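You operate a simulated robot arm through the tools that you are given. There is no shell and no other tool.

The job below is to be done with a simulated two-armed robot. You get a single attempt, and the scene is never put back.

JOB
Make a shaker: scoop beads to the pink pot's line and lid it.
Fine: the scoop goes back and the tub's lid goes on again.

The check looks at the end state, three seconds after you hand in, the way a careful person would. Anything else that was tipped, shoved, dropped, spilled or broken makes it a failure. A push-on lid holds only when it is set on centred and level and pressed home; a screw cap is set on level and turned clockwise until tight.

ROBOT AND FRAMES
Two 7-joint arms with two-finger parallel grippers on one trunk that stands fixed in place. Base frame: the origin is at the foot of the trunk, x ahead of it, y to its left, z up. Units: m, rad, N and s.
The left shoulder is at [0.05, 0.161, 1.198], the right one opposite. With the tool pointing down near the work surface each hand reaches from about 0.22 to 0.68 m from the base axis, measured 20 degrees to its own side. Payload 3.43 kg a hand.
The tool frame of a hand sits at the grasp point between the pads (the TCP): z along the fingers, y along the line on which they close. The tips reach 0.03 m beyond it. Largest opening 0.094 m; finger width 0.028, thickness 0.01; the body of the gripper, 0.05 by 0.096 m, starts 0.055 m behind the TCP.
Orientation is that of the tool frame in the base frame, as [roll, pitch, yaw] about the fixed x, y, z axes, in that order (R = Rz(yaw) Ry(pitch) Rx(roll)). With the fingers straight down and closing along the base's y, the tool's x points along the base's -x, its y along +y and its z along -z.

CONTROLS
- The arms move only by the tool play_rows. It takes "left_deltas", "right_deltas" or both (then of equal length, played together; a hand with none holds still); each is a list of rows, each an object of numbers (a shift or turn left out is 0, a gripper value left out holds the last): "hand": the finger opening in m, from 0 to 0.094; "dx", "dy", "dz": the shift along the tool's x, y, z in m; "ax", "ay", "az": the turn, a rotation vector about the tool's x, y, z in rad. In form: [{"hand": .., "dx": .., "dy": .., "dz": .., "ax": .., "ay": .., "az": ..}, ...]. A call has 1 to 20 rows; each row shifts and turns the commanded pose from where the row before left it, along the tool's axes as they then stand. Each row takes 0.2 s and may step no farther than 0.05 m and 0.15 rad from the row before; otherwise, or with a gripper value out of range, the whole call is refused. A pose out of reach is approached as far as the arm can. The call stops where the force on the tool passes 40 N (or 10 N more than at its start, if that is more) or the arm is blocked; 0.2 s more then pass. Each finger travels about 0.045 m/s and halts on what it meets, pressing with about 30 N; the grip force reading is that of the motor and also rises with nothing between the fingers. The clock runs only during rows and for 0.2 s after the last one: add rows that do not move to give the fingers time. It gives the time, the measured TCP pose, the force on the tool (base axes), the opening and the grip force at its end, in the units of the frame above (readings bear some noise), with the torque about the TCP (base axes, N m) and any sound that the robot's microphone picked up, and new pictures: "views" is both (left out), scene, wrist or none (wrist: the cameras of the hands that moved).
- Cameras (640 x 400 px; columns grow to the right, rows downward): "scene" is now at [0.1165, 0.0537, 1.3573]; the picture's right is [0.57, -0.82, 0.00], its down [-0.17, -0.11, -0.98] and it looks along [0.81, 0.55, -0.20] (base axes); focal length 214 px, centre (320, 200). "left" rides on the left gripper at [0.076, -0.014, -0.103] in its tool frame; the picture's right is [0.18, 0.98, 0.00], its down [-0.75, 0.14, -0.64] and it looks along [-0.63, 0.12, 0.77] (tool axes); focal length 243 px, centre (320, 200). "right" rides on the right gripper at [0.076, 0.014, -0.103] in its tool frame; the picture's right is [-0.18, 0.98, 0.00], its down [-0.75, -0.14, -0.64] and it looks along [-0.63, -0.12, 0.77] (tool axes); focal length 243 px, centre (320, 200). There is no depth. A picture from a camera that has moved, and an enlarged one, comes with that camera's place and axes in the base frame and with its lens.
- raise_lower(by): slides the trunk up (or, below 0, down) by that many m; the arms and the scene camera ride with it, the base frame stays. It gives what a move gives, with no picture.
- turn_head(pan, tilt): turns the head with the scene camera to pan (to the left, within 1.396 rad either way) and tilt (down, from -0.506 to 1.204), counted from straight ahead of the robot. It gives what a move gives, and a new picture of the scene camera.
- close_up(camera, box): a new picture of the part [left, top, right, bottom] of that camera's present view, enlarged. It takes no simulated time.
- close_job(): hands the job in; it is judged then, once.

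Places have to be worked out from the pictures, the camera data and where the tool is seen. Open the grippers and draw the arms clear of the work before you hand the job in, unless the task says otherwise.

The tools are called after "Emit:" as name(argument=value, ...) on one line, values as JSON. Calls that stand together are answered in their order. play_rows: Moves the arms, as the interface text tells. Its arguments: {"type":"object","properties":{"left_deltas":{"type":"array","items":{"type":"object","properties":{"hand":{"type":"number"},"dx":{"type":"number"},"dy":{"type":"number"},"dz":{"type":"number"},"ax":{"type":"number"},"ay":{"type":"number"},"az":{"type":"number"}}}},"right_deltas":{"type":"array","items":{"type":"object","properties":{"hand":{"type":"number"},"dx":{"type":"number"},"dy":{"type":"number"},"dz":{"type":"number"},"ax":{"type":"number"},"ay":{"type":"number"},"az":{"type":"number"}}}},"views":{"type":"string","enum":["both","scene","wrist","none"]}},"required":[]} The other tools are called the same way: raise_lower (by) moves the trunk up or down; turn_head (pan, tilt) turns the head that bears the scene camera; close_up (camera, box) takes an enlarged picture of a part of a camera's view; close_job () hands the job in.

At the start:

```text
time_s: 0.0
left_ee_pos: [0.162, 0.2325, 1.3336]
left_tool_rot: [-3.142, 0.0, -3.141]
left_force: [0.1, 0.6, -0.2]
left_ft_torque: [-0.01, -0.01, 0.02]
left_opening: 0.094
left_gripper_force: 0.1
right_ee_pos: [0.3394, 0.0674, 1.2345]
right_tool_rot: [3.141, 0.0, 3.14]
right_force: [-0.6, -0.5, -0.4]
right_ft_torque: [-0.01, -0.02, -0.04]
right_opening: 0.094
right_gripper_force: 0.2
trunk travel left (down, up): [-0.225, 0.042]
head pan, tilt (commanded): [0.602, 0.204]
```

scene: 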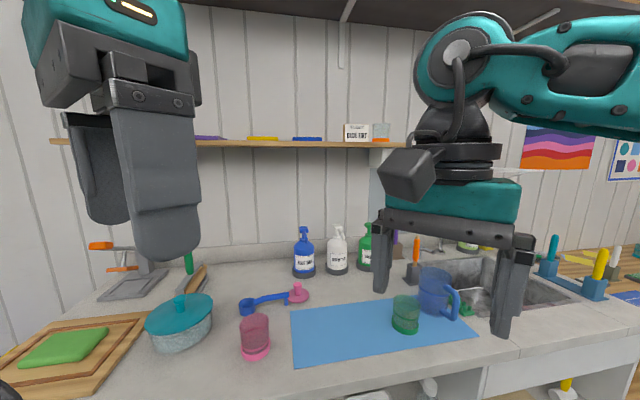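
right: 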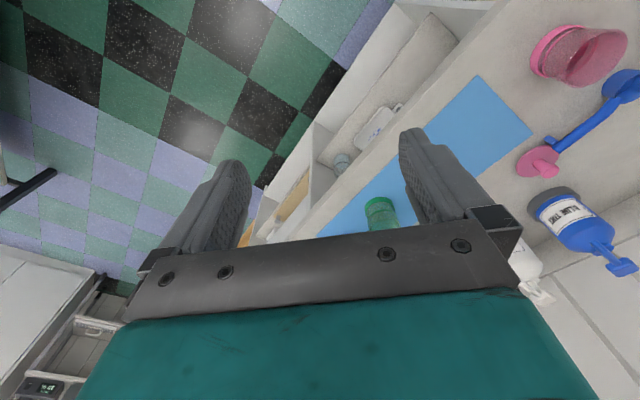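
left: 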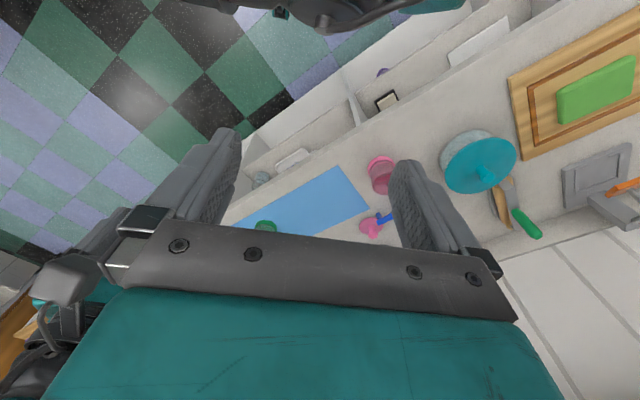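

The scene shows a pink pot, a pink lid with a knob, a blue scoop, and a tub with a teal lid. I'll take enlarged pictures of these first, before moving anything.

Emit:
close_up(camera="scene", box=[130, 250, 330, 375])

Emit:
close_up(camera="scene", box=[330, 240, 530, 365])

Emit:
close_up(camera="right", box=[480, 0, 640, 200])

Emit:
close_up(camera="left", box=[340, 100, 640, 288])

```text
3.20 times, centred on (230, 312) of scene
camera zoom: at [0.1165, 0.0537, 1.3573], right [0.57, -0.82, 0.0], down [-0.17, -0.11, -0.98], along [0.81, 0.55, -0.2], focal length 686 px, centre (608, -160)
```

zoom: 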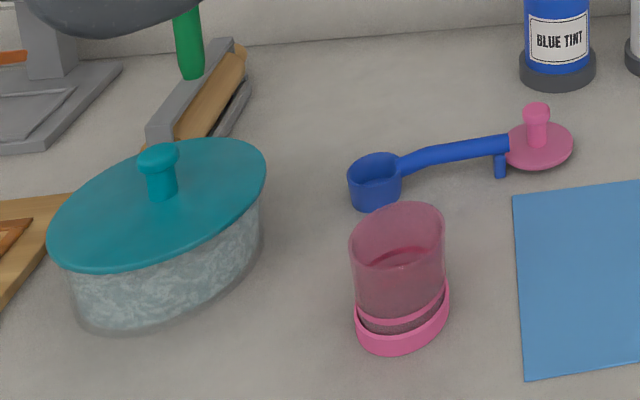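

```text
3.20 times, centred on (430, 302) of scene
camera zoom: at [0.1165, 0.0537, 1.3573], right [0.57, -0.82, 0.0], down [-0.17, -0.11, -0.98], along [0.81, 0.55, -0.2], focal length 686 px, centre (-32, -128)
```

zoom: 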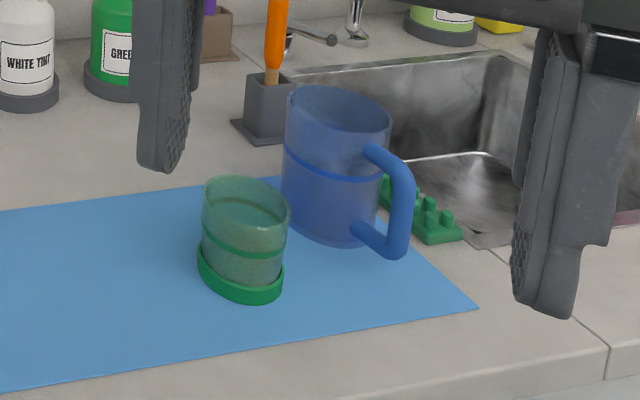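

```text
2.00 times, centred on (560, 100) of right
camera zoom: at [0.2624, 0.0815, 1.3367], right [0.18, 0.98, 0.0], down [0.75, -0.14, 0.64], along [0.63, -0.12, -0.77], focal length 485 px, centre (-160, 400)
```

zoom: 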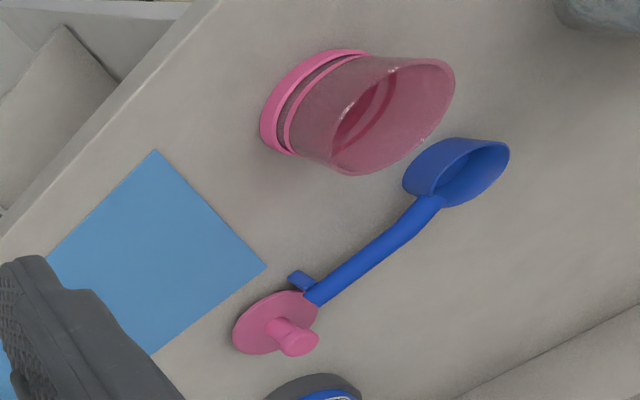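

```text
2.13 times, centred on (490, 194) of left
camera zoom: at [0.0858, 0.219, 1.4366], right [-0.18, 0.98, 0.0], down [0.75, 0.14, 0.64], along [0.63, 0.12, -0.77], focal length 516 px, centre (-42, 213)
```

zoom: 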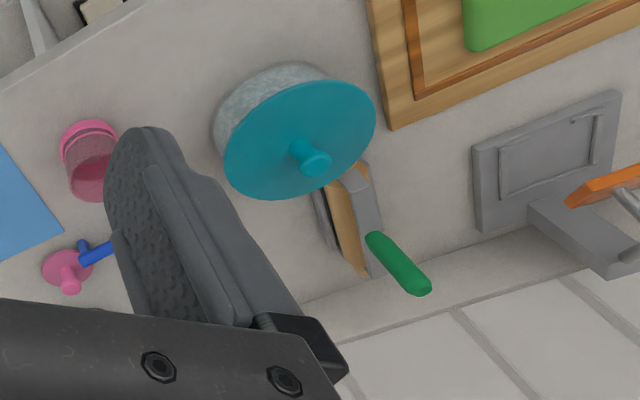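

The pink pot stands at roughly [0.40, 0.44], with the counter near z≈0.86. I'll turn the head toward the work area for a clearer view.

Emit:
turn_head(pan=0.95, tilt=0.7)

```text
time_s: 0.9
left_ee_pos: [0.161, 0.2343, 1.334]
left_tool_rot: [3.141, 0.002, 3.141]
left_force: [0.2, 0.6, 0.2]
left_ft_torque: [0.0, 0.0, 0.01]
left_opening: 0.094
left_gripper_force: 0.1
right_ee_pos: [0.3401, 0.0673, 1.2347]
right_tool_rot: [3.141, 0.001, -3.141]
right_force: [-0.2, 0.2, 1.0]
right_ft_torque: [-0.02, 0.0, 0.01]
right_opening: 0.0941
right_gripper_force: 0.0
trunk travel left (down, up): [-0.225, 0.042]
head pan, tilt (commanded): [0.949, 0.7]
camera scene: at [0.0892, 0.07, 1.3122], right [0.81, -0.58, 0.0], down [-0.38, -0.52, -0.77], along [0.45, 0.62, -0.64], focal length 214 px, centre (320, 200)
```

scene: 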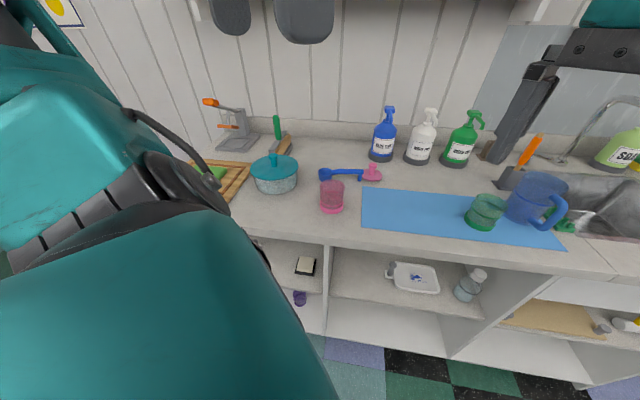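

The new view takes in the whole counter, so I'll enlarge the work items and triangulate them.

Emit:
close_up(camera="scene", box=[230, 140, 390, 240])

Emit:
close_up(camera="scene", box=[305, 150, 385, 220])

Emit:
close_up(camera="scene", box=[235, 140, 315, 205])

Emit:
close_up(camera="scene", box=[440, 150, 600, 250])

Emit:
close_up(camera="scene", box=[350, 90, 640, 280])

```text
4.00 times, centred on (310, 190) of scene
camera zoom: at [0.0892, 0.07, 1.3122], right [0.81, -0.58, 0.0], down [-0.38, -0.52, -0.77], along [0.45, 0.62, -0.64], focal length 858 px, centre (360, 240)
```

zoom: 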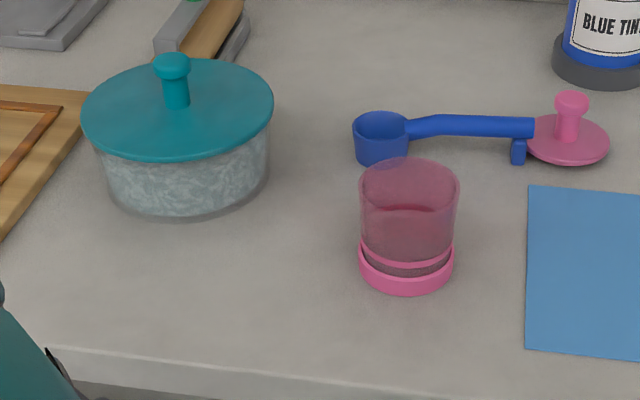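

```text
5.71 times, centred on (345, 185) of scene
camera zoom: at [0.0892, 0.07, 1.3122], right [0.81, -0.58, 0.0], down [-0.38, -0.52, -0.77], along [0.45, 0.62, -0.64], focal length 1226 px, centre (177, 286)
```

zoom: 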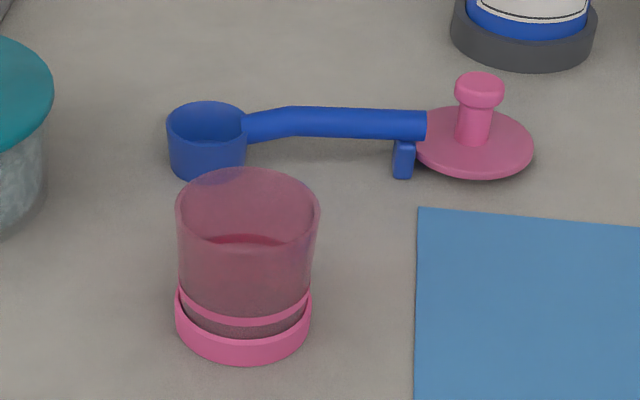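

```text
6.15 times, centred on (275, 172) of scene
camera zoom: at [0.0892, 0.07, 1.3122], right [0.81, -0.58, 0.0], down [-0.38, -0.52, -0.77], along [0.45, 0.62, -0.64], focal length 1320 px, centre (597, 369)
```

zoom: 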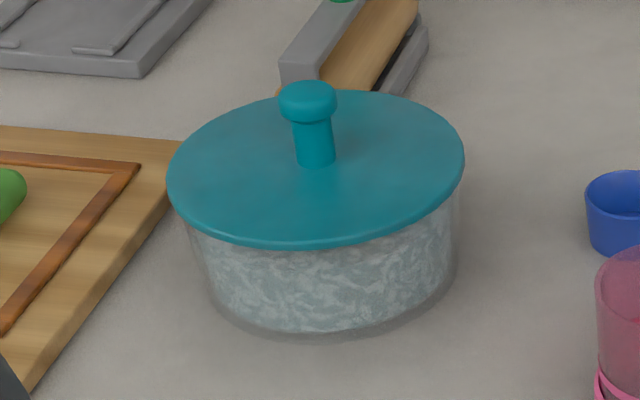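

```text
4.00 times, centred on (520, 200) of scene
camera zoom: at [0.0892, 0.07, 1.3122], right [0.81, -0.58, 0.0], down [-0.38, -0.52, -0.77], along [0.45, 0.62, -0.64], focal length 858 px, centre (-480, 200)
```

zoom: 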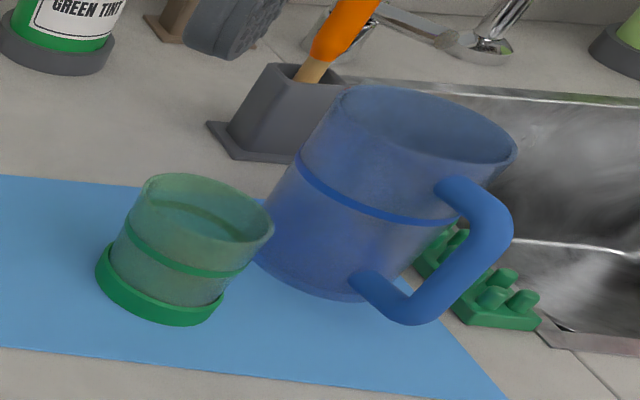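

```text
2.11 times, centred on (495, 185) of scene
camera zoom: at [0.0892, 0.07, 1.3122], right [0.81, -0.58, 0.0], down [-0.38, -0.52, -0.77], along [0.45, 0.62, -0.64], focal length 452 px, centre (-48, 232)
```

zoom: 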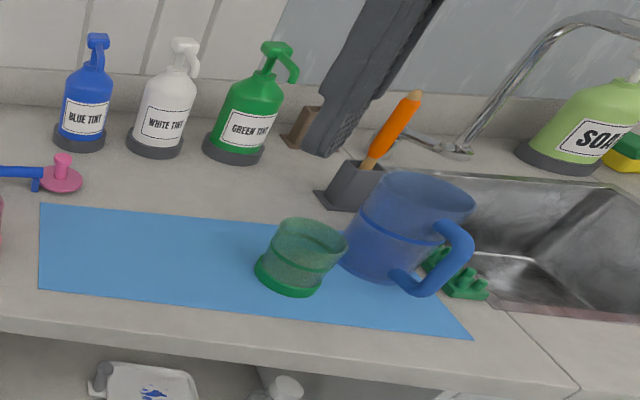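

Triangulating puts the tub knob near (0.32, 0.65, 0.98), the scoop lying along the counter at about −45°, and the pink lid's knob near (0.615, 0.487, 0.92). I'll move the right arm out of the way and bring the left hand above the scoop for a closer look.

Emit:
play_rows(left_deltas=[{"dx": -0.025, "dy": 0.025, "dz": 0.015}, {"dx": -0.025, "dy": 0.025, "dz": 0.015}, {"dx": -0.025, "dy": 0.025, "dz": 0.015}, {"dx": -0.025, "dy": 0.025, "dz": 0.015}, {"dx": -0.025, "dy": 0.025, "dz": 0.015}, {"dx": -0.025, "dy": 0.025, "dz": 0.015}, {"dx": -0.025, "dy": 0.025, "dz": 0.015}, {"dx": -0.025, "dy": 0.025, "dz": 0.015}], right_deltas=[{"dy": -0.04}, {"dy": -0.04}, {"dy": -0.04}, {"dy": -0.04}, {"dy": -0.04}, {"dy": -0.04}, {"dy": -0.04}, {"dy": -0.04}], views="both")

```text
time_s: 2.7
left_ee_pos: [0.3616, 0.4322, 1.2151]
left_tool_rot: [3.14, 0.001, 3.14]
left_force: [-0.1, -0.8, 0.3]
left_ft_torque: [-0.01, -0.02, -0.02]
left_opening: 0.0941
left_gripper_force: 0.1
right_ee_pos: [0.3394, -0.2524, 1.2345]
right_tool_rot: [3.141, 0.001, -3.139]
right_force: [0.0, -0.4, -0.1]
right_ft_torque: [0.02, -0.03, 0.02]
right_opening: 0.0938
right_gripper_force: 0.1
trunk travel left (down, up): [-0.225, 0.042]
head pan, tilt (commanded): [0.949, 0.7]
camera scene: at [0.0892, 0.0698, 1.3122], right [0.81, -0.58, 0.0], down [-0.38, -0.52, -0.77], along [0.45, 0.62, -0.64], focal length 214 px, centre (320, 200)
camera right: at [0.2623, -0.2391, 1.3364], right [0.18, 0.98, 0.0], down [0.75, -0.14, 0.64], along [0.63, -0.12, -0.77], focal length 243 px, centre (320, 200)
camera left: at [0.2858, 0.4184, 1.3169], right [-0.18, 0.98, 0.0], down [0.75, 0.14, 0.64], along [0.63, 0.12, -0.77], focal length 243 px, centre (320, 200)
```

scene: 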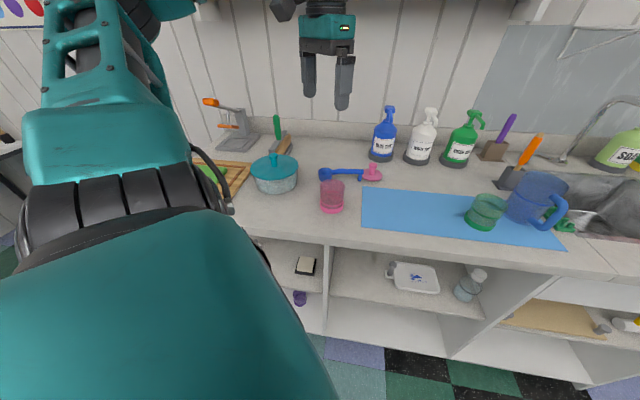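
right: 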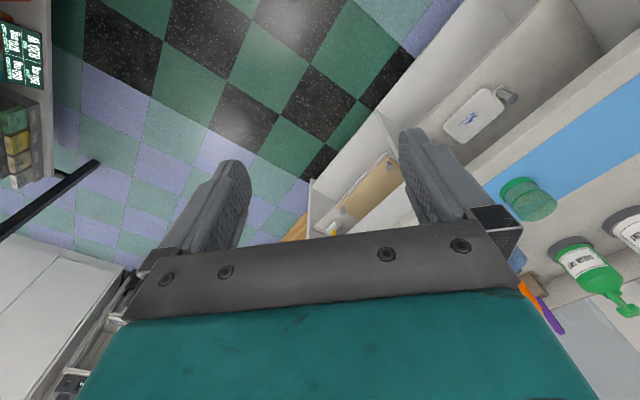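
left: 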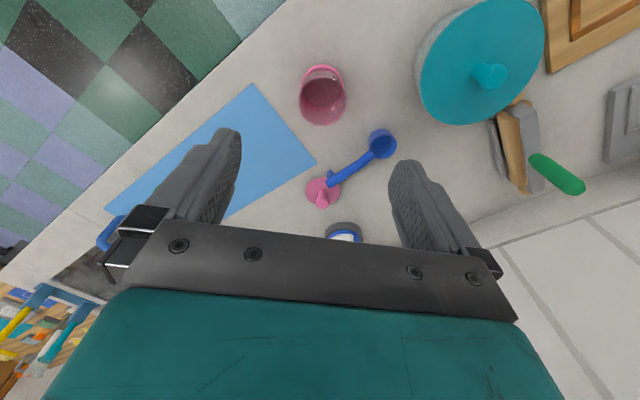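

The left wrist camera now sees the tub, pot, scoop and lid, so I'll enlarge them for exact triangulation.

Emit:
close_up(camera="left", box=[280, 50, 440, 150])

Emit:
close_up(camera="left", box=[290, 120, 418, 216])

Emit:
close_up(camera="left", box=[400, 0, 560, 130])

Emit:
close_up(camera="scene", box=[305, 150, 385, 220])

```text
4.00 times, centred on (360, 100) of left
camera zoom: at [0.2858, 0.4184, 1.3169], right [-0.18, 0.98, 0.0], down [0.75, 0.14, 0.64], along [0.63, 0.12, -0.77], focal length 970 px, centre (160, 600)
```

zoom: 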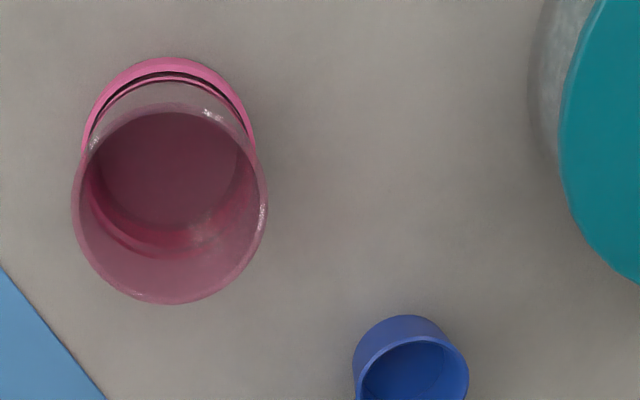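

```text
4.17 times, centred on (354, 168) of left
camera zoom: at [0.2858, 0.4184, 1.3169], right [-0.18, 0.98, 0.0], down [0.75, 0.14, 0.64], along [0.63, 0.12, -0.77], focal length 1011 px, centre (178, 333)
```

zoom: 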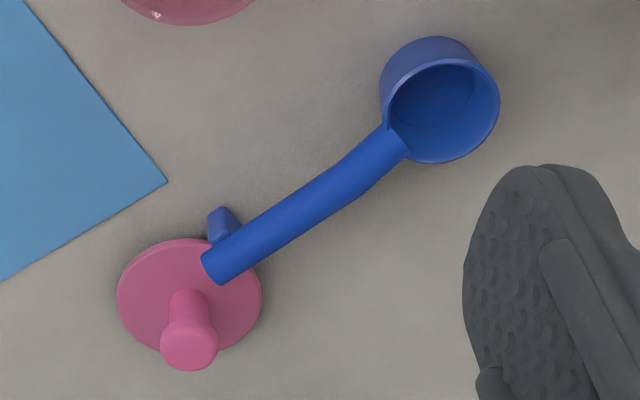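

```text
3.08 times, centred on (480, 65) of left
camera zoom: at [0.2858, 0.4184, 1.3169], right [-0.18, 0.98, 0.0], down [0.75, 0.14, 0.64], along [0.63, 0.12, -0.77], focal length 746 px, centre (-172, 615)
```

zoom: 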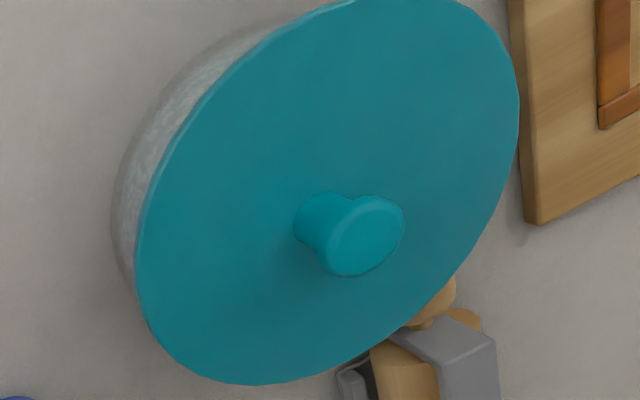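

```text
5.71 times, centred on (345, 185) of scene
camera zoom: at [0.0892, 0.0698, 1.3122], right [0.81, -0.58, 0.0], down [-0.38, -0.52, -0.77], along [0.45, 0.62, -0.64], focal length 1226 px, centre (177, 286)
```

zoom: 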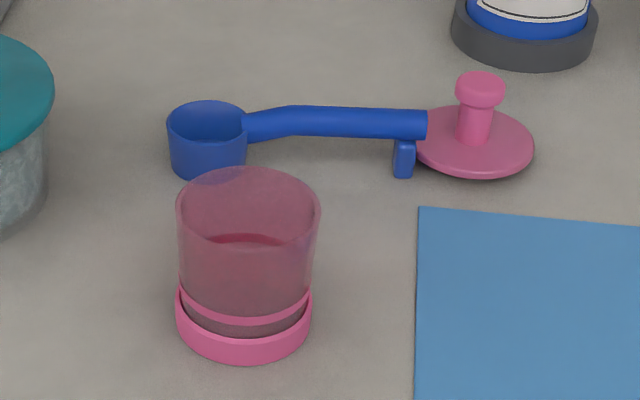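

From the two views I get these positions:
- Counter: z≈0.88
- Pot rim: centre (0.398, 0.442, 0.955)
- Scoop cup rim: (0.475, 0.575, 0.907)
- Tub knob top: (0.322, 0.650, 0.982)
- Tub lid plane: ≈0.942

I'll move the left hand above the tub knob.

Emit:
play_rows(left_deltas=[{"dx": 0.0066, "dy": 0.0363, "dz": 0.02}, {"dx": 0.0066, "dy": 0.0363, "dz": 0.02}, {"dx": 0.0066, "dy": 0.0363, "dz": 0.02}, {"dx": 0.0066, "dy": 0.0363, "dz": 0.02}, {"dx": 0.0066, "dy": 0.0363, "dz": 0.02}, {"dx": 0.0066, "dy": 0.0363, "dz": 0.02}, {"dz": 0.025}], views="both")

```text
time_s: 4.3
left_ee_pos: [0.3315, 0.5151, 1.1112]
left_tool_rot: [-3.141, -0.001, -3.14]
left_force: [-0.1, -0.1, 1.0]
left_ft_torque: [0.0, -0.01, -0.02]
left_opening: 0.0943
left_gripper_force: 0.1
left hand out of reach, approached as far as the arm can: row 3, 4, 5, 6
right_ee_pos: [0.3395, -0.253, 1.2347]
right_tool_rot: [-3.14, 0.0, 3.141]
right_force: [0.1, -0.1, 0.2]
right_ft_torque: [0.0, 0.01, 0.02]
right_opening: 0.094
right_gripper_force: 0.0
trunk travel left (down, up): [-0.225, 0.042]
head pan, tilt (commanded): [0.949, 0.7]
camera scene: at [0.089, 0.0701, 1.3122], right [0.81, -0.58, 0.0], down [-0.37, -0.52, -0.76], along [0.45, 0.62, -0.64], focal length 214 px, centre (320, 200)
camera left: at [0.2561, 0.5003, 1.2142], right [-0.19, 0.98, 0.0], down [0.75, 0.14, 0.64], along [0.63, 0.12, -0.77], focal length 243 px, centre (320, 200)
```

scene: 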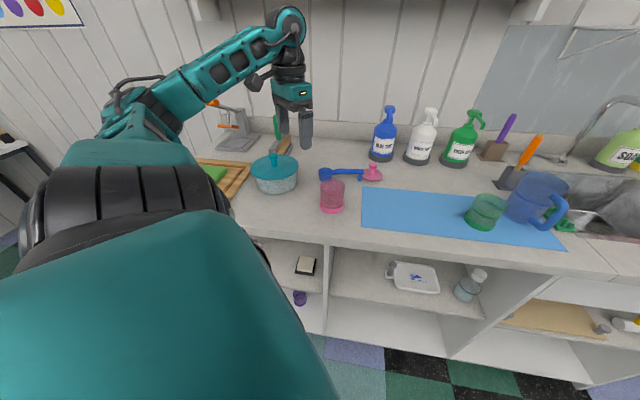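
left: 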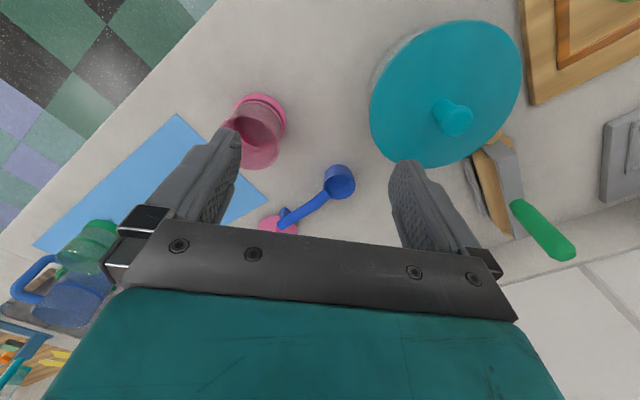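

The arm runs out of reach at this height because the wrist sits well above the shoulder. I'll raise the trunk fully and approach at a lower TCP.

Emit:
raise_lower(by=0.042)

```text
time_s: 5.2
left_ee_pos: [0.3323, 0.5142, 1.1541]
left_tool_rot: [3.141, 0.002, -3.139]
left_force: [0.3, -0.4, 0.6]
left_ft_torque: [0.01, 0.01, 0.02]
left_opening: 0.094
left_gripper_force: 0.1
right_ee_pos: [0.34, -0.2528, 1.2755]
right_tool_rot: [-3.141, 0.0, -3.14]
right_force: [1.1, 0.1, 1.5]
right_ft_torque: [-0.01, 0.05, 0.0]
right_opening: 0.0941
right_gripper_force: 0.2
trunk travel left (down, up): [-0.267, 0.0]
head pan, tilt (commanded): [0.949, 0.7]
```

With the trunk up, I'll lower the hand to z≈1.06 and then move out over the tub knob.

Emit:
play_rows(left_deltas=[{"dz": 0.047}, {"dz": 0.047}, {"dx": 0.0026, "dy": 0.034}, {"dx": 0.0026, "dy": 0.034}, {"dx": 0.0026, "dy": 0.034}, {"dx": 0.0026, "dy": 0.034}], views="both")

```text
time_s: 6.6
left_ee_pos: [0.332, 0.5124, 1.0611]
left_tool_rot: [3.14, 0.001, -3.137]
left_force: [0.1, 0.2, 0.7]
left_ft_torque: [0.01, 0.01, -0.01]
left_opening: 0.0941
left_gripper_force: 0.0
left hand out of reach, approached as far as the arm can: row 3, 4, 5, 6
right_ee_pos: [0.3401, -0.2508, 1.2768]
right_tool_rot: [-3.14, -0.001, 3.141]
right_force: [0.5, 0.1, -0.1]
right_ft_torque: [0.0, -0.01, -0.02]
right_opening: 0.094
right_gripper_force: 0.1
trunk travel left (down, up): [-0.267, 0.0]
head pan, tilt (commanded): [0.949, 0.7]
camera scene: at [0.0893, 0.0703, 1.3538], right [0.81, -0.58, 0.0], down [-0.38, -0.52, -0.76], along [0.45, 0.62, -0.64], focal length 214 px, centre (320, 200)
camera left: at [0.2557, 0.4979, 1.1636], right [-0.19, 0.98, 0.0], down [0.75, 0.14, 0.64], along [0.63, 0.12, -0.77], focal length 243 px, centre (320, 200)
```

scene: 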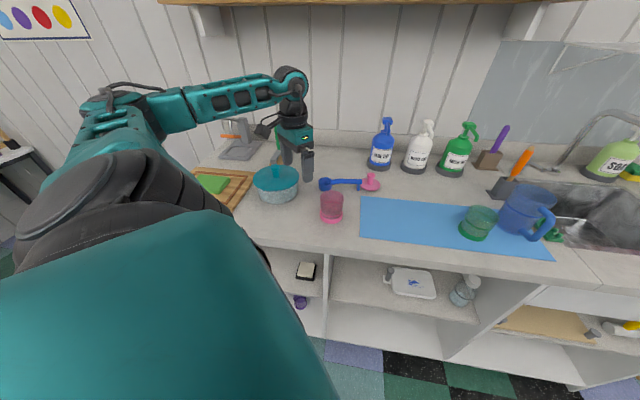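
left: 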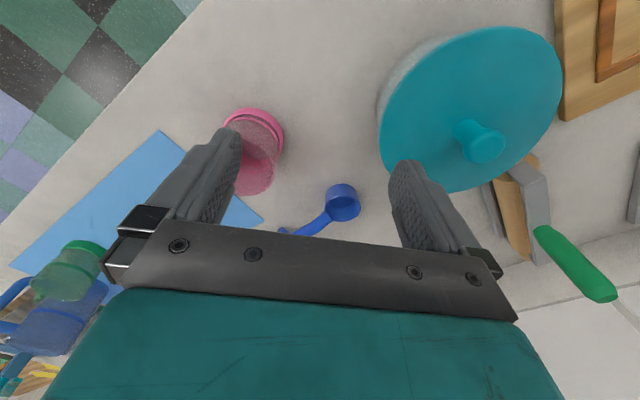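

Height makes no difference here, so this looks like a joint limit from the tool's yaw rather than distance. I'll turn the tool toward the arm's natural heading (negative az) and try again.

Emit:
play_rows(left_deltas=[{"az": -0.13}, {"az": -0.13}, {"az": -0.13}, {"az": -0.13}, {"az": -0.13}, {"az": -0.13}], views="scene")

```text
time_s: 8.0
left_ee_pos: [0.3327, 0.5129, 1.0608]
left_tool_rot: [3.141, 0.001, -2.355]
left_force: [-0.2, 0.4, 0.1]
left_ft_torque: [-0.05, -0.01, 0.0]
left_opening: 0.094
left_gripper_force: 0.0
right_ee_pos: [0.3402, -0.2525, 1.2771]
right_tool_rot: [-3.141, 0.0, 3.141]
right_force: [0.3, 0.5, 0.1]
right_ft_torque: [-0.02, -0.01, -0.01]
right_opening: 0.0937
right_gripper_force: 0.1
trunk travel left (down, up): [-0.267, 0.0]
head pan, tilt (commanded): [0.949, 0.7]
camera scene: at [0.0892, 0.0701, 1.3539], right [0.81, -0.58, 0.0], down [-0.38, -0.52, -0.76], along [0.45, 0.62, -0.64], focal length 214 px, centre (320, 200)
```

scene: 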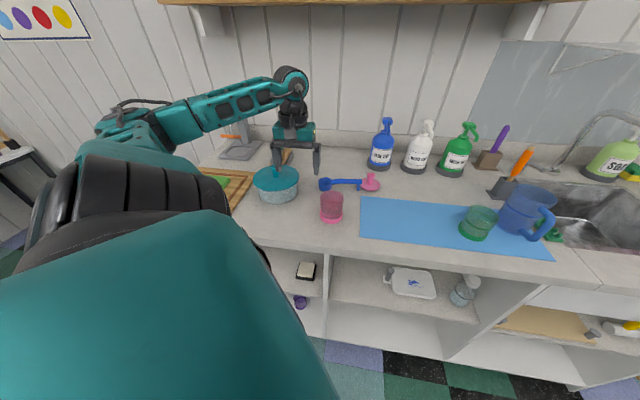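

The tool turned without trouble. In this frame the tool's x points back at the robot and y points left along the counter, so I'll now move to above the tub knob.

Emit:
play_rows(left_deltas=[{"dx": -0.0223, "dy": 0.0261}, {"dx": -0.0223, "dy": 0.0261}, {"dx": -0.0223, "dy": 0.0261}, {"dx": -0.0223, "dy": 0.0261}, {}], views="both")

```text
time_s: 9.2
left_ee_pos: [0.3214, 0.6496, 1.0611]
left_tool_rot: [3.141, 0.0, -2.358]
left_force: [-0.6, 0.6, 1.0]
left_ft_torque: [-0.04, 0.0, -0.03]
left_opening: 0.0939
left_gripper_force: 0.2
right_ee_pos: [0.3404, -0.2518, 1.2756]
right_tool_rot: [3.14, -0.001, 3.141]
right_force: [-0.8, -0.9, -0.3]
right_ft_torque: [-0.02, 0.0, -0.02]
right_opening: 0.094
right_gripper_force: 0.1
trunk travel left (down, up): [-0.267, 0.0]
head pan, tilt (commanded): [0.949, 0.7]
camera scene: at [0.0891, 0.07, 1.3539], right [0.81, -0.58, 0.0], down [-0.38, -0.52, -0.77], along [0.45, 0.62, -0.64], focal length 214 px, centre (320, 200)
camera left: at [0.2781, 0.5863, 1.1637], right [-0.82, 0.57, 0.0], down [0.43, 0.63, 0.64], along [0.36, 0.53, -0.77], focal length 243 px, centre (320, 200)
```

scene: 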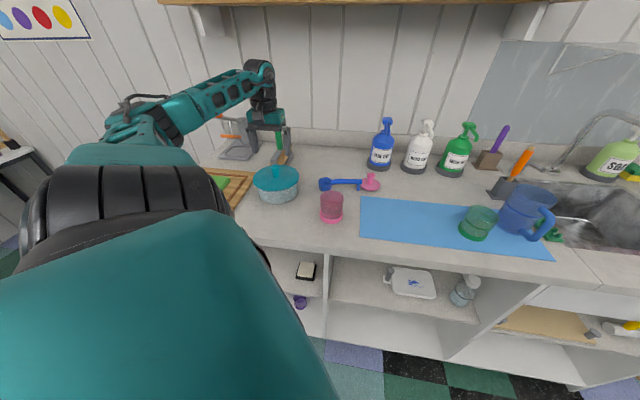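
left: 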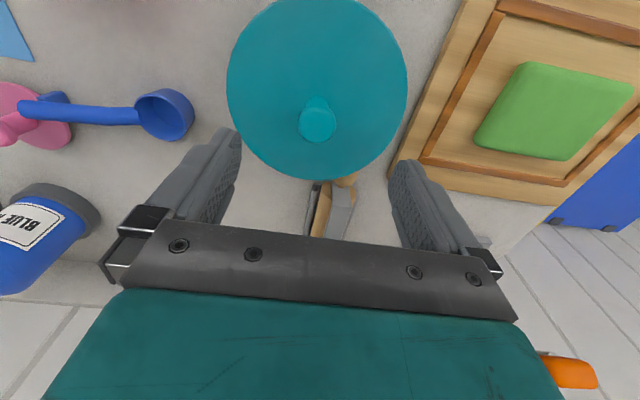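

The knob lies almost exactly under the TCP. I'll enlarge the wrist view to check the centring.

Emit:
close_up(camera="left", box=[220, 0, 420, 200])

Emit:
close_up(camera="scene", box=[225, 90, 335, 220])

```text
2.00 times, centred on (320, 100) of left
camera zoom: at [0.2781, 0.5863, 1.1637], right [-0.82, 0.57, 0.0], down [0.43, 0.63, 0.64], along [0.36, 0.53, -0.77], focal length 485 px, centre (320, 400)
```

zoom: 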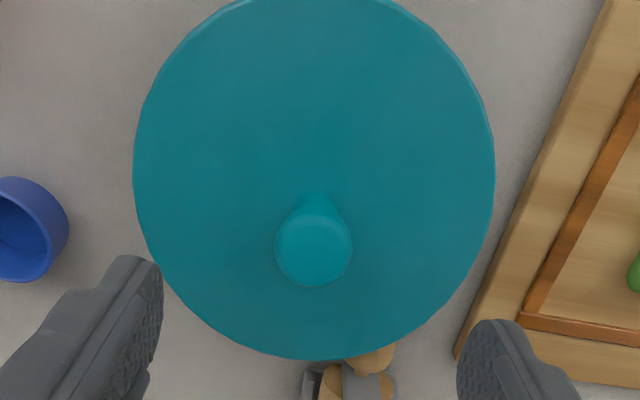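

```text
3.08 times, centred on (280, 155) of scene
camera zoom: at [0.0891, 0.07, 1.3539], right [0.81, -0.58, 0.0], down [-0.38, -0.52, -0.77], along [0.45, 0.62, -0.64], focal length 660 px, centre (443, 338)
```

zoom: 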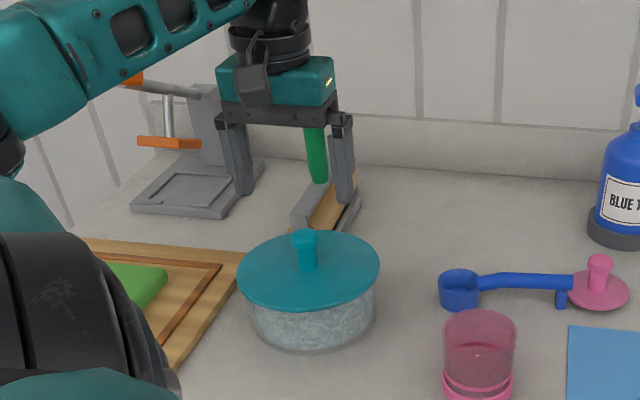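

The disc and knob line up with the TCP to within about 2 mm. I'll lower around the knob and leave the fingertips just above the lid.

Emit:
play_rows(left_deltas=[{"dy": -0.002, "dz": 0.02}, {"dz": 0.02}, {"dz": 0.02}, {"dz": 0.012}, {"dz": 0.008}, {}], views="both")

```text
time_s: 10.6
left_ee_pos: [0.3212, 0.6493, 0.9811]
left_tool_rot: [3.141, 0.001, -2.357]
left_force: [0.5, -0.1, -1.0]
left_ft_torque: [0.0, 0.03, 0.0]
left_opening: 0.094
left_gripper_force: 0.0
right_ee_pos: [0.3398, -0.2525, 1.2765]
right_tool_rot: [-3.14, 0.0, -3.142]
right_force: [-0.4, 0.3, -1.0]
right_ft_torque: [-0.03, -0.01, 0.02]
right_opening: 0.0937
right_gripper_force: 0.0
trunk travel left (down, up): [-0.267, 0.0]
head pan, tilt (commanded): [0.949, 0.7]
camera scene: at [0.0891, 0.07, 1.3539], right [0.81, -0.58, 0.0], down [-0.38, -0.52, -0.77], along [0.45, 0.62, -0.64], focal length 214 px, centre (320, 200)
camera left: at [0.2797, 0.5844, 1.084], right [-0.82, 0.57, 0.0], down [0.43, 0.63, 0.64], along [0.36, 0.53, -0.77], focal length 243 px, centre (320, 200)
```

scene: 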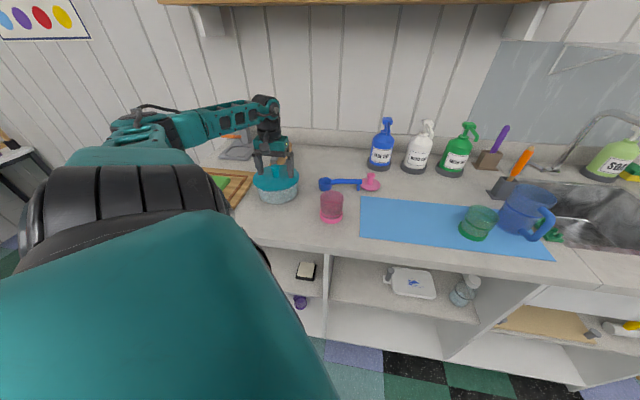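
left: 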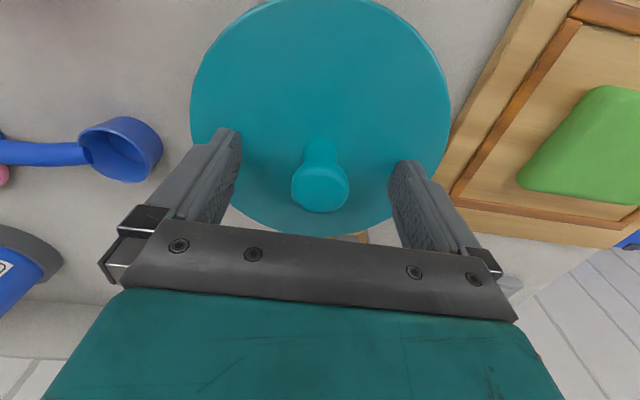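

Emit:
close_up(camera="scene", box=[235, 130, 325, 210])

Emit:
close_up(camera="left", box=[200, 100, 440, 250])

```text
5.00 times, centred on (280, 170) of scene
camera zoom: at [0.0891, 0.07, 1.3539], right [0.81, -0.58, 0.0], down [-0.38, -0.52, -0.77], along [0.45, 0.62, -0.64], focal length 1072 px, centre (520, 350)
```

zoom: 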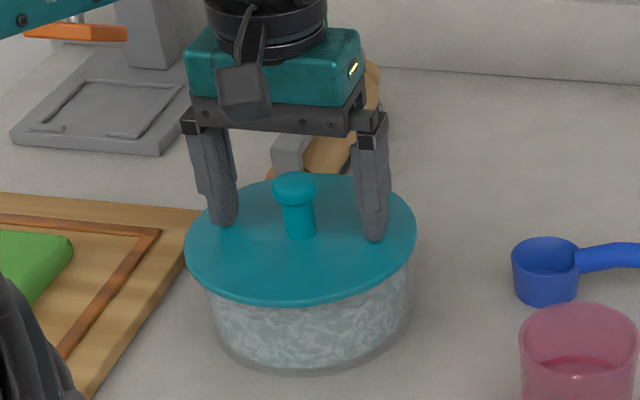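

```text
2.67 times, centred on (320, 175) of left
camera zoom: at [0.2797, 0.5844, 1.084], right [-0.82, 0.57, 0.0], down [0.43, 0.63, 0.64], along [0.36, 0.53, -0.77], focal length 647 px, centre (320, 267)
```

zoom: 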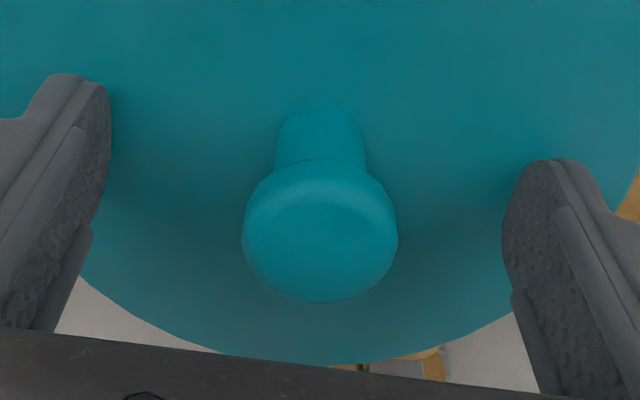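

The knob is centred between the pads, so I'll close on it.

Emit:
play_rows(left_deltas=[{"hand": 0.0}, {}, {}, {}, {}, {}, {}], views="none")

```text
time_s: 12.2
left_ee_pos: [0.3228, 0.6484, 0.9822]
left_tool_rot: [3.141, -0.001, -2.356]
left_force: [-0.4, 0.8, -0.6]
left_ft_torque: [0.01, -0.01, -0.04]
left_opening: 0.0247
left_gripper_force: 30.3
right_ee_pos: [0.3395, -0.2525, 1.2759]
right_tool_rot: [-3.141, 0.0, -3.141]
right_force: [-0.6, 0.9, 0.2]
right_ft_torque: [0.0, 0.03, 0.0]
right_opening: 0.094
right_gripper_force: 0.1
trunk travel left (down, up): [-0.267, 0.0]
head pan, tilt (commanded): [0.949, 0.7]
```

The grip holds at 0.025 m opening. I'll lift slowly and check whether the lid comes off without taking the tub along.

Emit:
play_rows(left_deltas=[{"dz": -0.003}, {"dz": -0.003}, {"dz": -0.003}, {"dz": -0.003}, {"dz": -0.003}], views="scene")

Emit:
close_up(camera="scene", box=[235, 130, 325, 210])

```text
time_s: 13.4
left_ee_pos: [0.3224, 0.6487, 0.9961]
left_tool_rot: [3.14, 0.0, -2.356]
left_force: [0.5, 0.0, -1.0]
left_ft_torque: [0.01, 0.01, -0.01]
left_opening: 0.0248
left_gripper_force: 30.7
right_ee_pos: [0.3396, -0.2522, 1.276]
right_tool_rot: [3.141, -0.001, 3.141]
right_force: [-0.4, -0.4, -0.4]
right_ft_torque: [-0.05, 0.02, 0.01]
right_opening: 0.0937
right_gripper_force: 0.1
trunk travel left (down, up): [-0.267, 0.0]
head pan, tilt (commanded): [0.949, 0.7]
camera scene: at [0.0892, 0.0701, 1.3539], right [0.81, -0.58, 0.0], down [-0.38, -0.52, -0.76], along [0.45, 0.62, -0.64], focal length 214 px, centre (320, 200)
```

scene: 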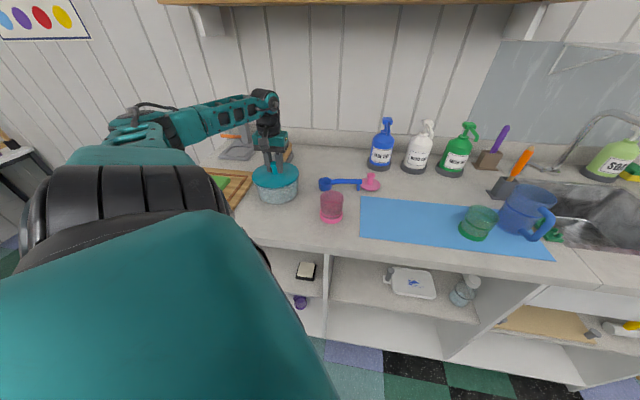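

```text
5.00 times, centred on (280, 170) of scene
camera zoom: at [0.0892, 0.0701, 1.3539], right [0.81, -0.58, 0.0], down [-0.38, -0.52, -0.76], along [0.45, 0.62, -0.64], focal length 1072 px, centre (520, 350)
```

zoom: 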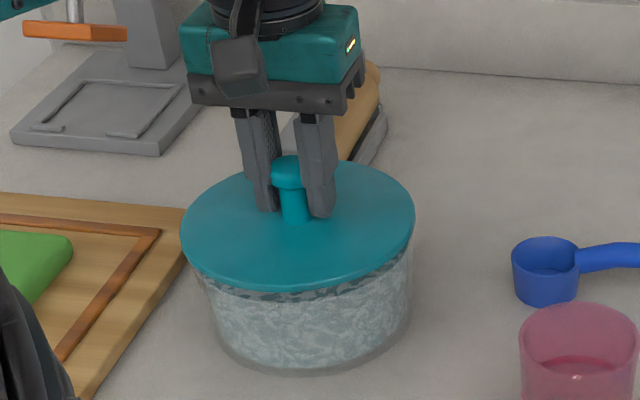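

The lid came free with about 1 N and the tub stayed put. I'll lift it clear and carry it to the empty part of the blue mat, around (0.59, 0.28).

Emit:
play_rows(left_deltas=[{"dz": -0.02}, {"dz": -0.03}, {"dz": -0.02}, {"dx": 0.00578, "dy": -0.03755}, {"dx": 0.00578, "dy": -0.03755}, {"dx": 0.00578, "dy": -0.03755}, {"dx": 0.00578, "dy": -0.03755}, {"dx": 0.00578, "dy": -0.03755}, {"dx": 0.00578, "dy": -0.03755}], views="scene")

```text
time_s: 15.4
left_ee_pos: [0.4571, 0.4648, 1.0651]
left_tool_rot: [3.139, 0.0, -2.358]
left_force: [-0.6, -0.3, -0.2]
left_ft_torque: [0.03, 0.01, -0.03]
left_opening: 0.0244
left_gripper_force: 29.7
right_ee_pos: [0.3403, -0.2512, 1.2762]
right_tool_rot: [3.142, -0.001, 3.142]
right_force: [-0.5, 0.2, 0.8]
right_ft_torque: [0.01, 0.0, -0.01]
right_opening: 0.0937
right_gripper_force: 0.1
trunk travel left (down, up): [-0.267, 0.0]
head pan, tilt (commanded): [0.949, 0.7]
camera scene: at [0.0897, 0.0695, 1.3538], right [0.81, -0.58, 0.0], down [-0.38, -0.52, -0.77], along [0.45, 0.62, -0.64], focal length 214 px, centre (320, 200)
```

scene: 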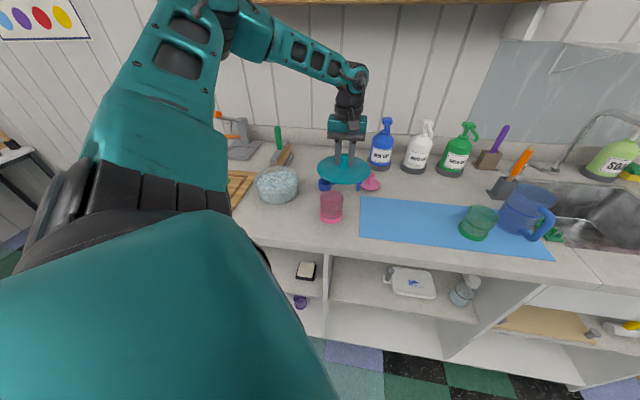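

The lid is moving level and clear of everything. I'll go on to the spot above the mat.

Emit:
play_rows(left_deltas=[{"dx": 0.00578, "dy": -0.03755}, {"dx": 0.00578, "dy": -0.03755}, {"dx": 0.00578, "dy": -0.03755}, {"dx": 0.00578, "dy": -0.03755}, {"dx": 0.00578, "dy": -0.03755}, {"dx": 0.00578, "dy": -0.03755}, {}], views="both")

Emit:
close_up(camera="scene", box=[235, 140, 345, 225])

Emit:
close_up(camera="scene", box=[350, 130, 510, 260])

```text
time_s: 17.0
left_ee_pos: [0.5692, 0.2879, 1.0729]
left_tool_rot: [-3.14, 0.002, -2.357]
left_force: [-0.4, -0.3, -0.5]
left_ft_torque: [-0.01, 0.01, 0.03]
left_opening: 0.0247
left_gripper_force: 29.8
left hand out of reach, approached as far as the arm can: row 6
right_ee_pos: [0.3404, -0.2522, 1.2755]
right_tool_rot: [-3.141, 0.0, -3.141]
right_force: [0.1, -0.7, 0.3]
right_ft_torque: [0.01, 0.01, -0.03]
right_opening: 0.094
right_gripper_force: 0.0
trunk travel left (down, up): [-0.267, 0.0]
head pan, tilt (commanded): [0.949, 0.7]
camera scene: at [0.0896, 0.0703, 1.3538], right [0.81, -0.58, 0.0], down [-0.38, -0.52, -0.76], along [0.45, 0.62, -0.64], focal length 214 px, centre (320, 200)
camera left: at [0.5245, 0.2241, 1.1747], right [-0.82, 0.57, 0.0], down [0.43, 0.63, 0.64], along [0.36, 0.53, -0.77], focal length 243 px, centre (320, 200)
```

scene: 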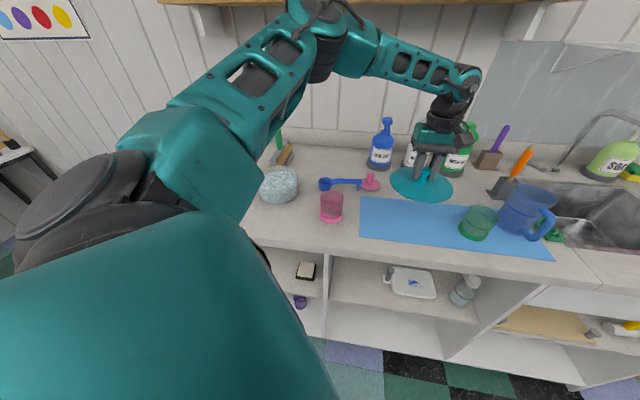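
left: 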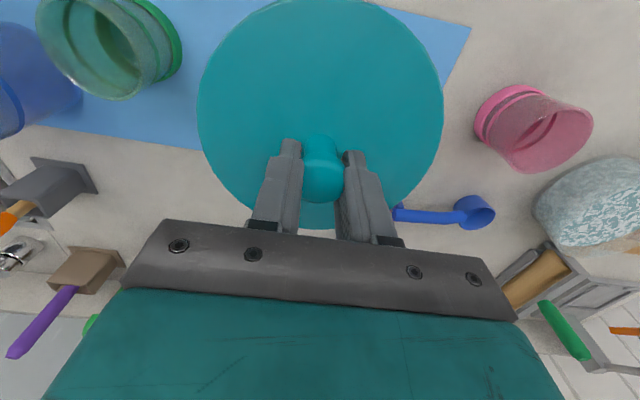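

```text
4.71 times, centred on (290, 182) of scene
camera zoom: at [0.0896, 0.0703, 1.3538], right [0.81, -0.58, 0.0], down [-0.38, -0.52, -0.76], along [0.45, 0.62, -0.64], focal length 1009 px, centre (461, 282)
```

zoom: 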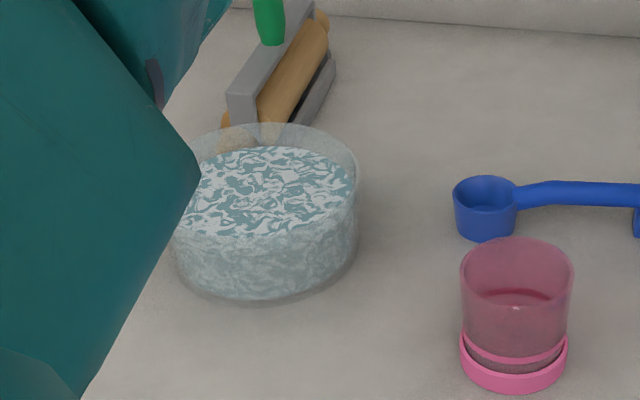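

```text
3.08 times, centred on (430, 195) of scene
camera zoom: at [0.0896, 0.0703, 1.3538], right [0.81, -0.58, 0.0], down [-0.38, -0.52, -0.76], along [0.45, 0.62, -0.64], focal length 660 px, centre (-18, 215)
```

zoom: 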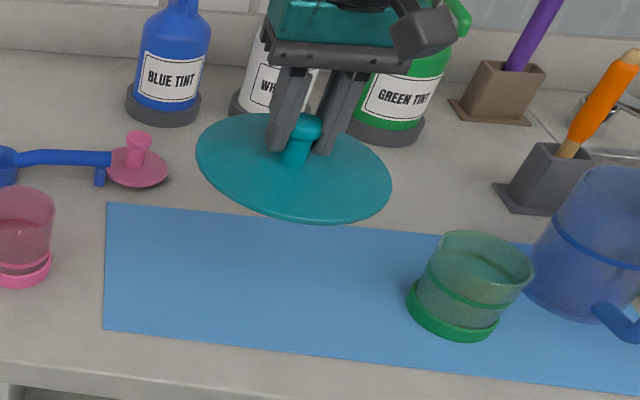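

The beads are visible in the open tub, roughly 1.5 cm below its rim. The lid hovers over clear mat, so I'll lower it in stages.

Emit:
play_rows(left_deltas=[{"dz": 0.025}, {"dz": 0.025}, {"dz": 0.025}, {"dz": 0.025}, {"dz": 0.015}, {}], views="scene")

Emit:
close_up(camera="scene", box=[350, 130, 510, 260])

```text
time_s: 18.4
left_ee_pos: [0.5296, 0.3034, 0.9771]
left_tool_rot: [-3.14, 0.001, -2.36]
left_force: [0.3, 0.1, -0.7]
left_ft_torque: [0.01, -0.02, -0.02]
left_opening: 0.0244
left_gripper_force: 30.2
left hand out of reach, approached as far as the arm can: row 1, 2, 3, 4, 5
right_ee_pos: [0.3398, -0.2518, 1.2769]
right_tool_rot: [-3.141, 0.001, 3.141]
right_force: [1.1, -0.4, 0.5]
right_ft_torque: [-0.01, -0.01, 0.0]
right_opening: 0.0938
right_gripper_force: 0.0
trunk travel left (down, up): [-0.267, 0.0]
head pan, tilt (commanded): [0.949, 0.7]
camera scene: at [0.0892, 0.07, 1.3539], right [0.81, -0.58, 0.0], down [-0.38, -0.52, -0.76], along [0.45, 0.62, -0.64], focal length 214 px, centre (320, 200)
```

scene: 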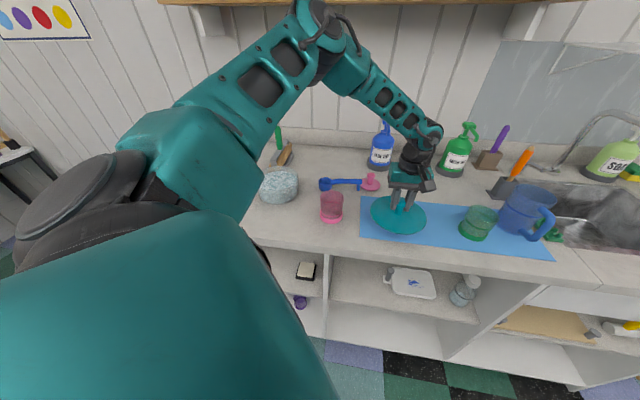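

```text
3.08 times, centred on (430, 195) of scene
camera zoom: at [0.0892, 0.07, 1.3539], right [0.81, -0.58, 0.0], down [-0.38, -0.52, -0.76], along [0.45, 0.62, -0.64], focal length 660 px, centre (-18, 215)
```

zoom: 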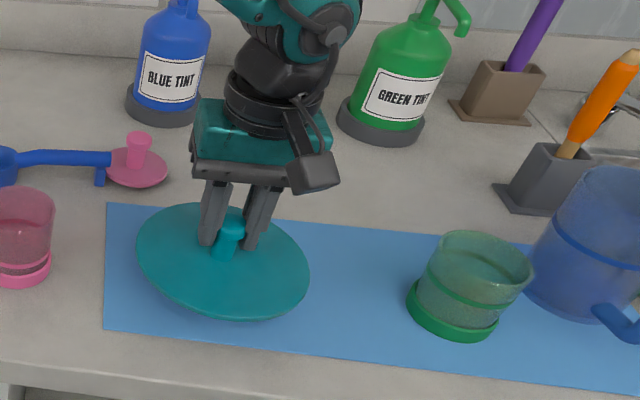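

The reach limit pulls the hand inward as it goes down. The lid is still over the mat at (0.53, 0.30), so I'll use the trunk for the next 3 cm, which keeps the arm's pose.

Emit:
raise_lower(by=-0.03)

Emit:
close_up(camera="scene", box=[350, 130, 510, 260])

```text
time_s: 19.1
left_ee_pos: [0.5289, 0.3014, 0.9482]
left_tool_rot: [-3.139, 0.003, -2.36]
left_force: [0.5, 0.0, -0.2]
left_ft_torque: [0.04, 0.0, 0.0]
left_opening: 0.0244
left_gripper_force: 29.9
right_ee_pos: [0.3395, -0.2517, 1.2458]
right_tool_rot: [-3.14, 0.0, -3.141]
right_force: [-0.7, 0.8, 0.0]
right_ft_torque: [0.0, 0.01, 0.03]
right_opening: 0.094
right_gripper_force: 0.1
trunk travel left (down, up): [-0.237, 0.03]
head pan, tilt (commanded): [0.949, 0.7]
```

```text
3.08 times, centred on (430, 195) of scene
camera zoom: at [0.089, 0.0701, 1.3239], right [0.81, -0.58, 0.0], down [-0.37, -0.52, -0.77], along [0.45, 0.62, -0.64], focal length 660 px, centre (-18, 215)
```

zoom: 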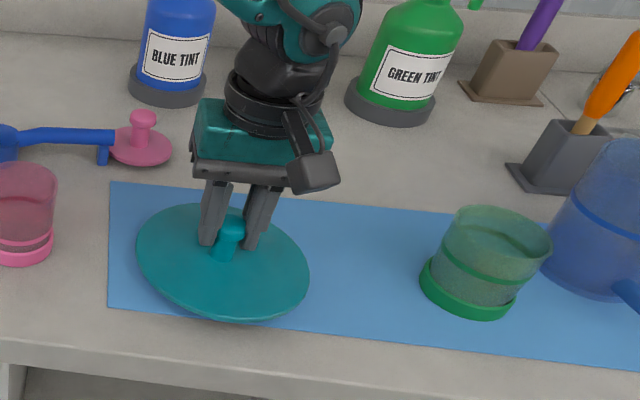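

The lid would hang slightly over the mat's front edge. I'll shift it 2 cm toward the wall before setting it down.

Emit:
play_rows(left_deltas=[{"az": 0.12}, {"az": 0.12}, {"dx": -0.012}, {"dx": -0.012}, {}], views="none")

Emit:
close_up(camera="scene", box=[350, 130, 510, 260])

```text
time_s: 20.3
left_ee_pos: [0.539, 0.3168, 0.9554]
left_tool_rot: [-3.139, 0.006, -2.598]
left_force: [-0.2, -0.4, 0.2]
left_ft_torque: [-0.01, 0.02, -0.01]
left_opening: 0.0241
left_gripper_force: 30.2
left hand out of reach, approached as far as the arm can: row 3, 4
right_ee_pos: [0.3396, -0.2524, 1.2455]
right_tool_rot: [-3.14, -0.001, 3.14]
right_force: [-0.5, -0.6, -0.8]
right_ft_torque: [-0.03, 0.04, 0.0]
right_opening: 0.0939
right_gripper_force: 0.1
trunk travel left (down, up): [-0.237, 0.03]
head pan, tilt (commanded): [0.949, 0.7]
```

```text
3.08 times, centred on (430, 195) of scene
camera zoom: at [0.0892, 0.0701, 1.3239], right [0.81, -0.58, 0.0], down [-0.38, -0.52, -0.76], along [0.45, 0.62, -0.64], focal length 660 px, centre (-18, 215)
```

zoom: 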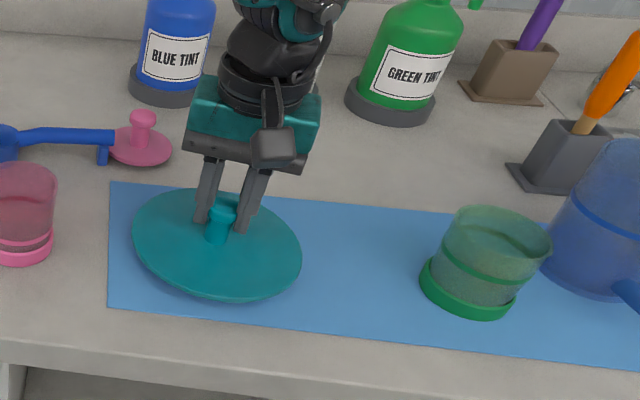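

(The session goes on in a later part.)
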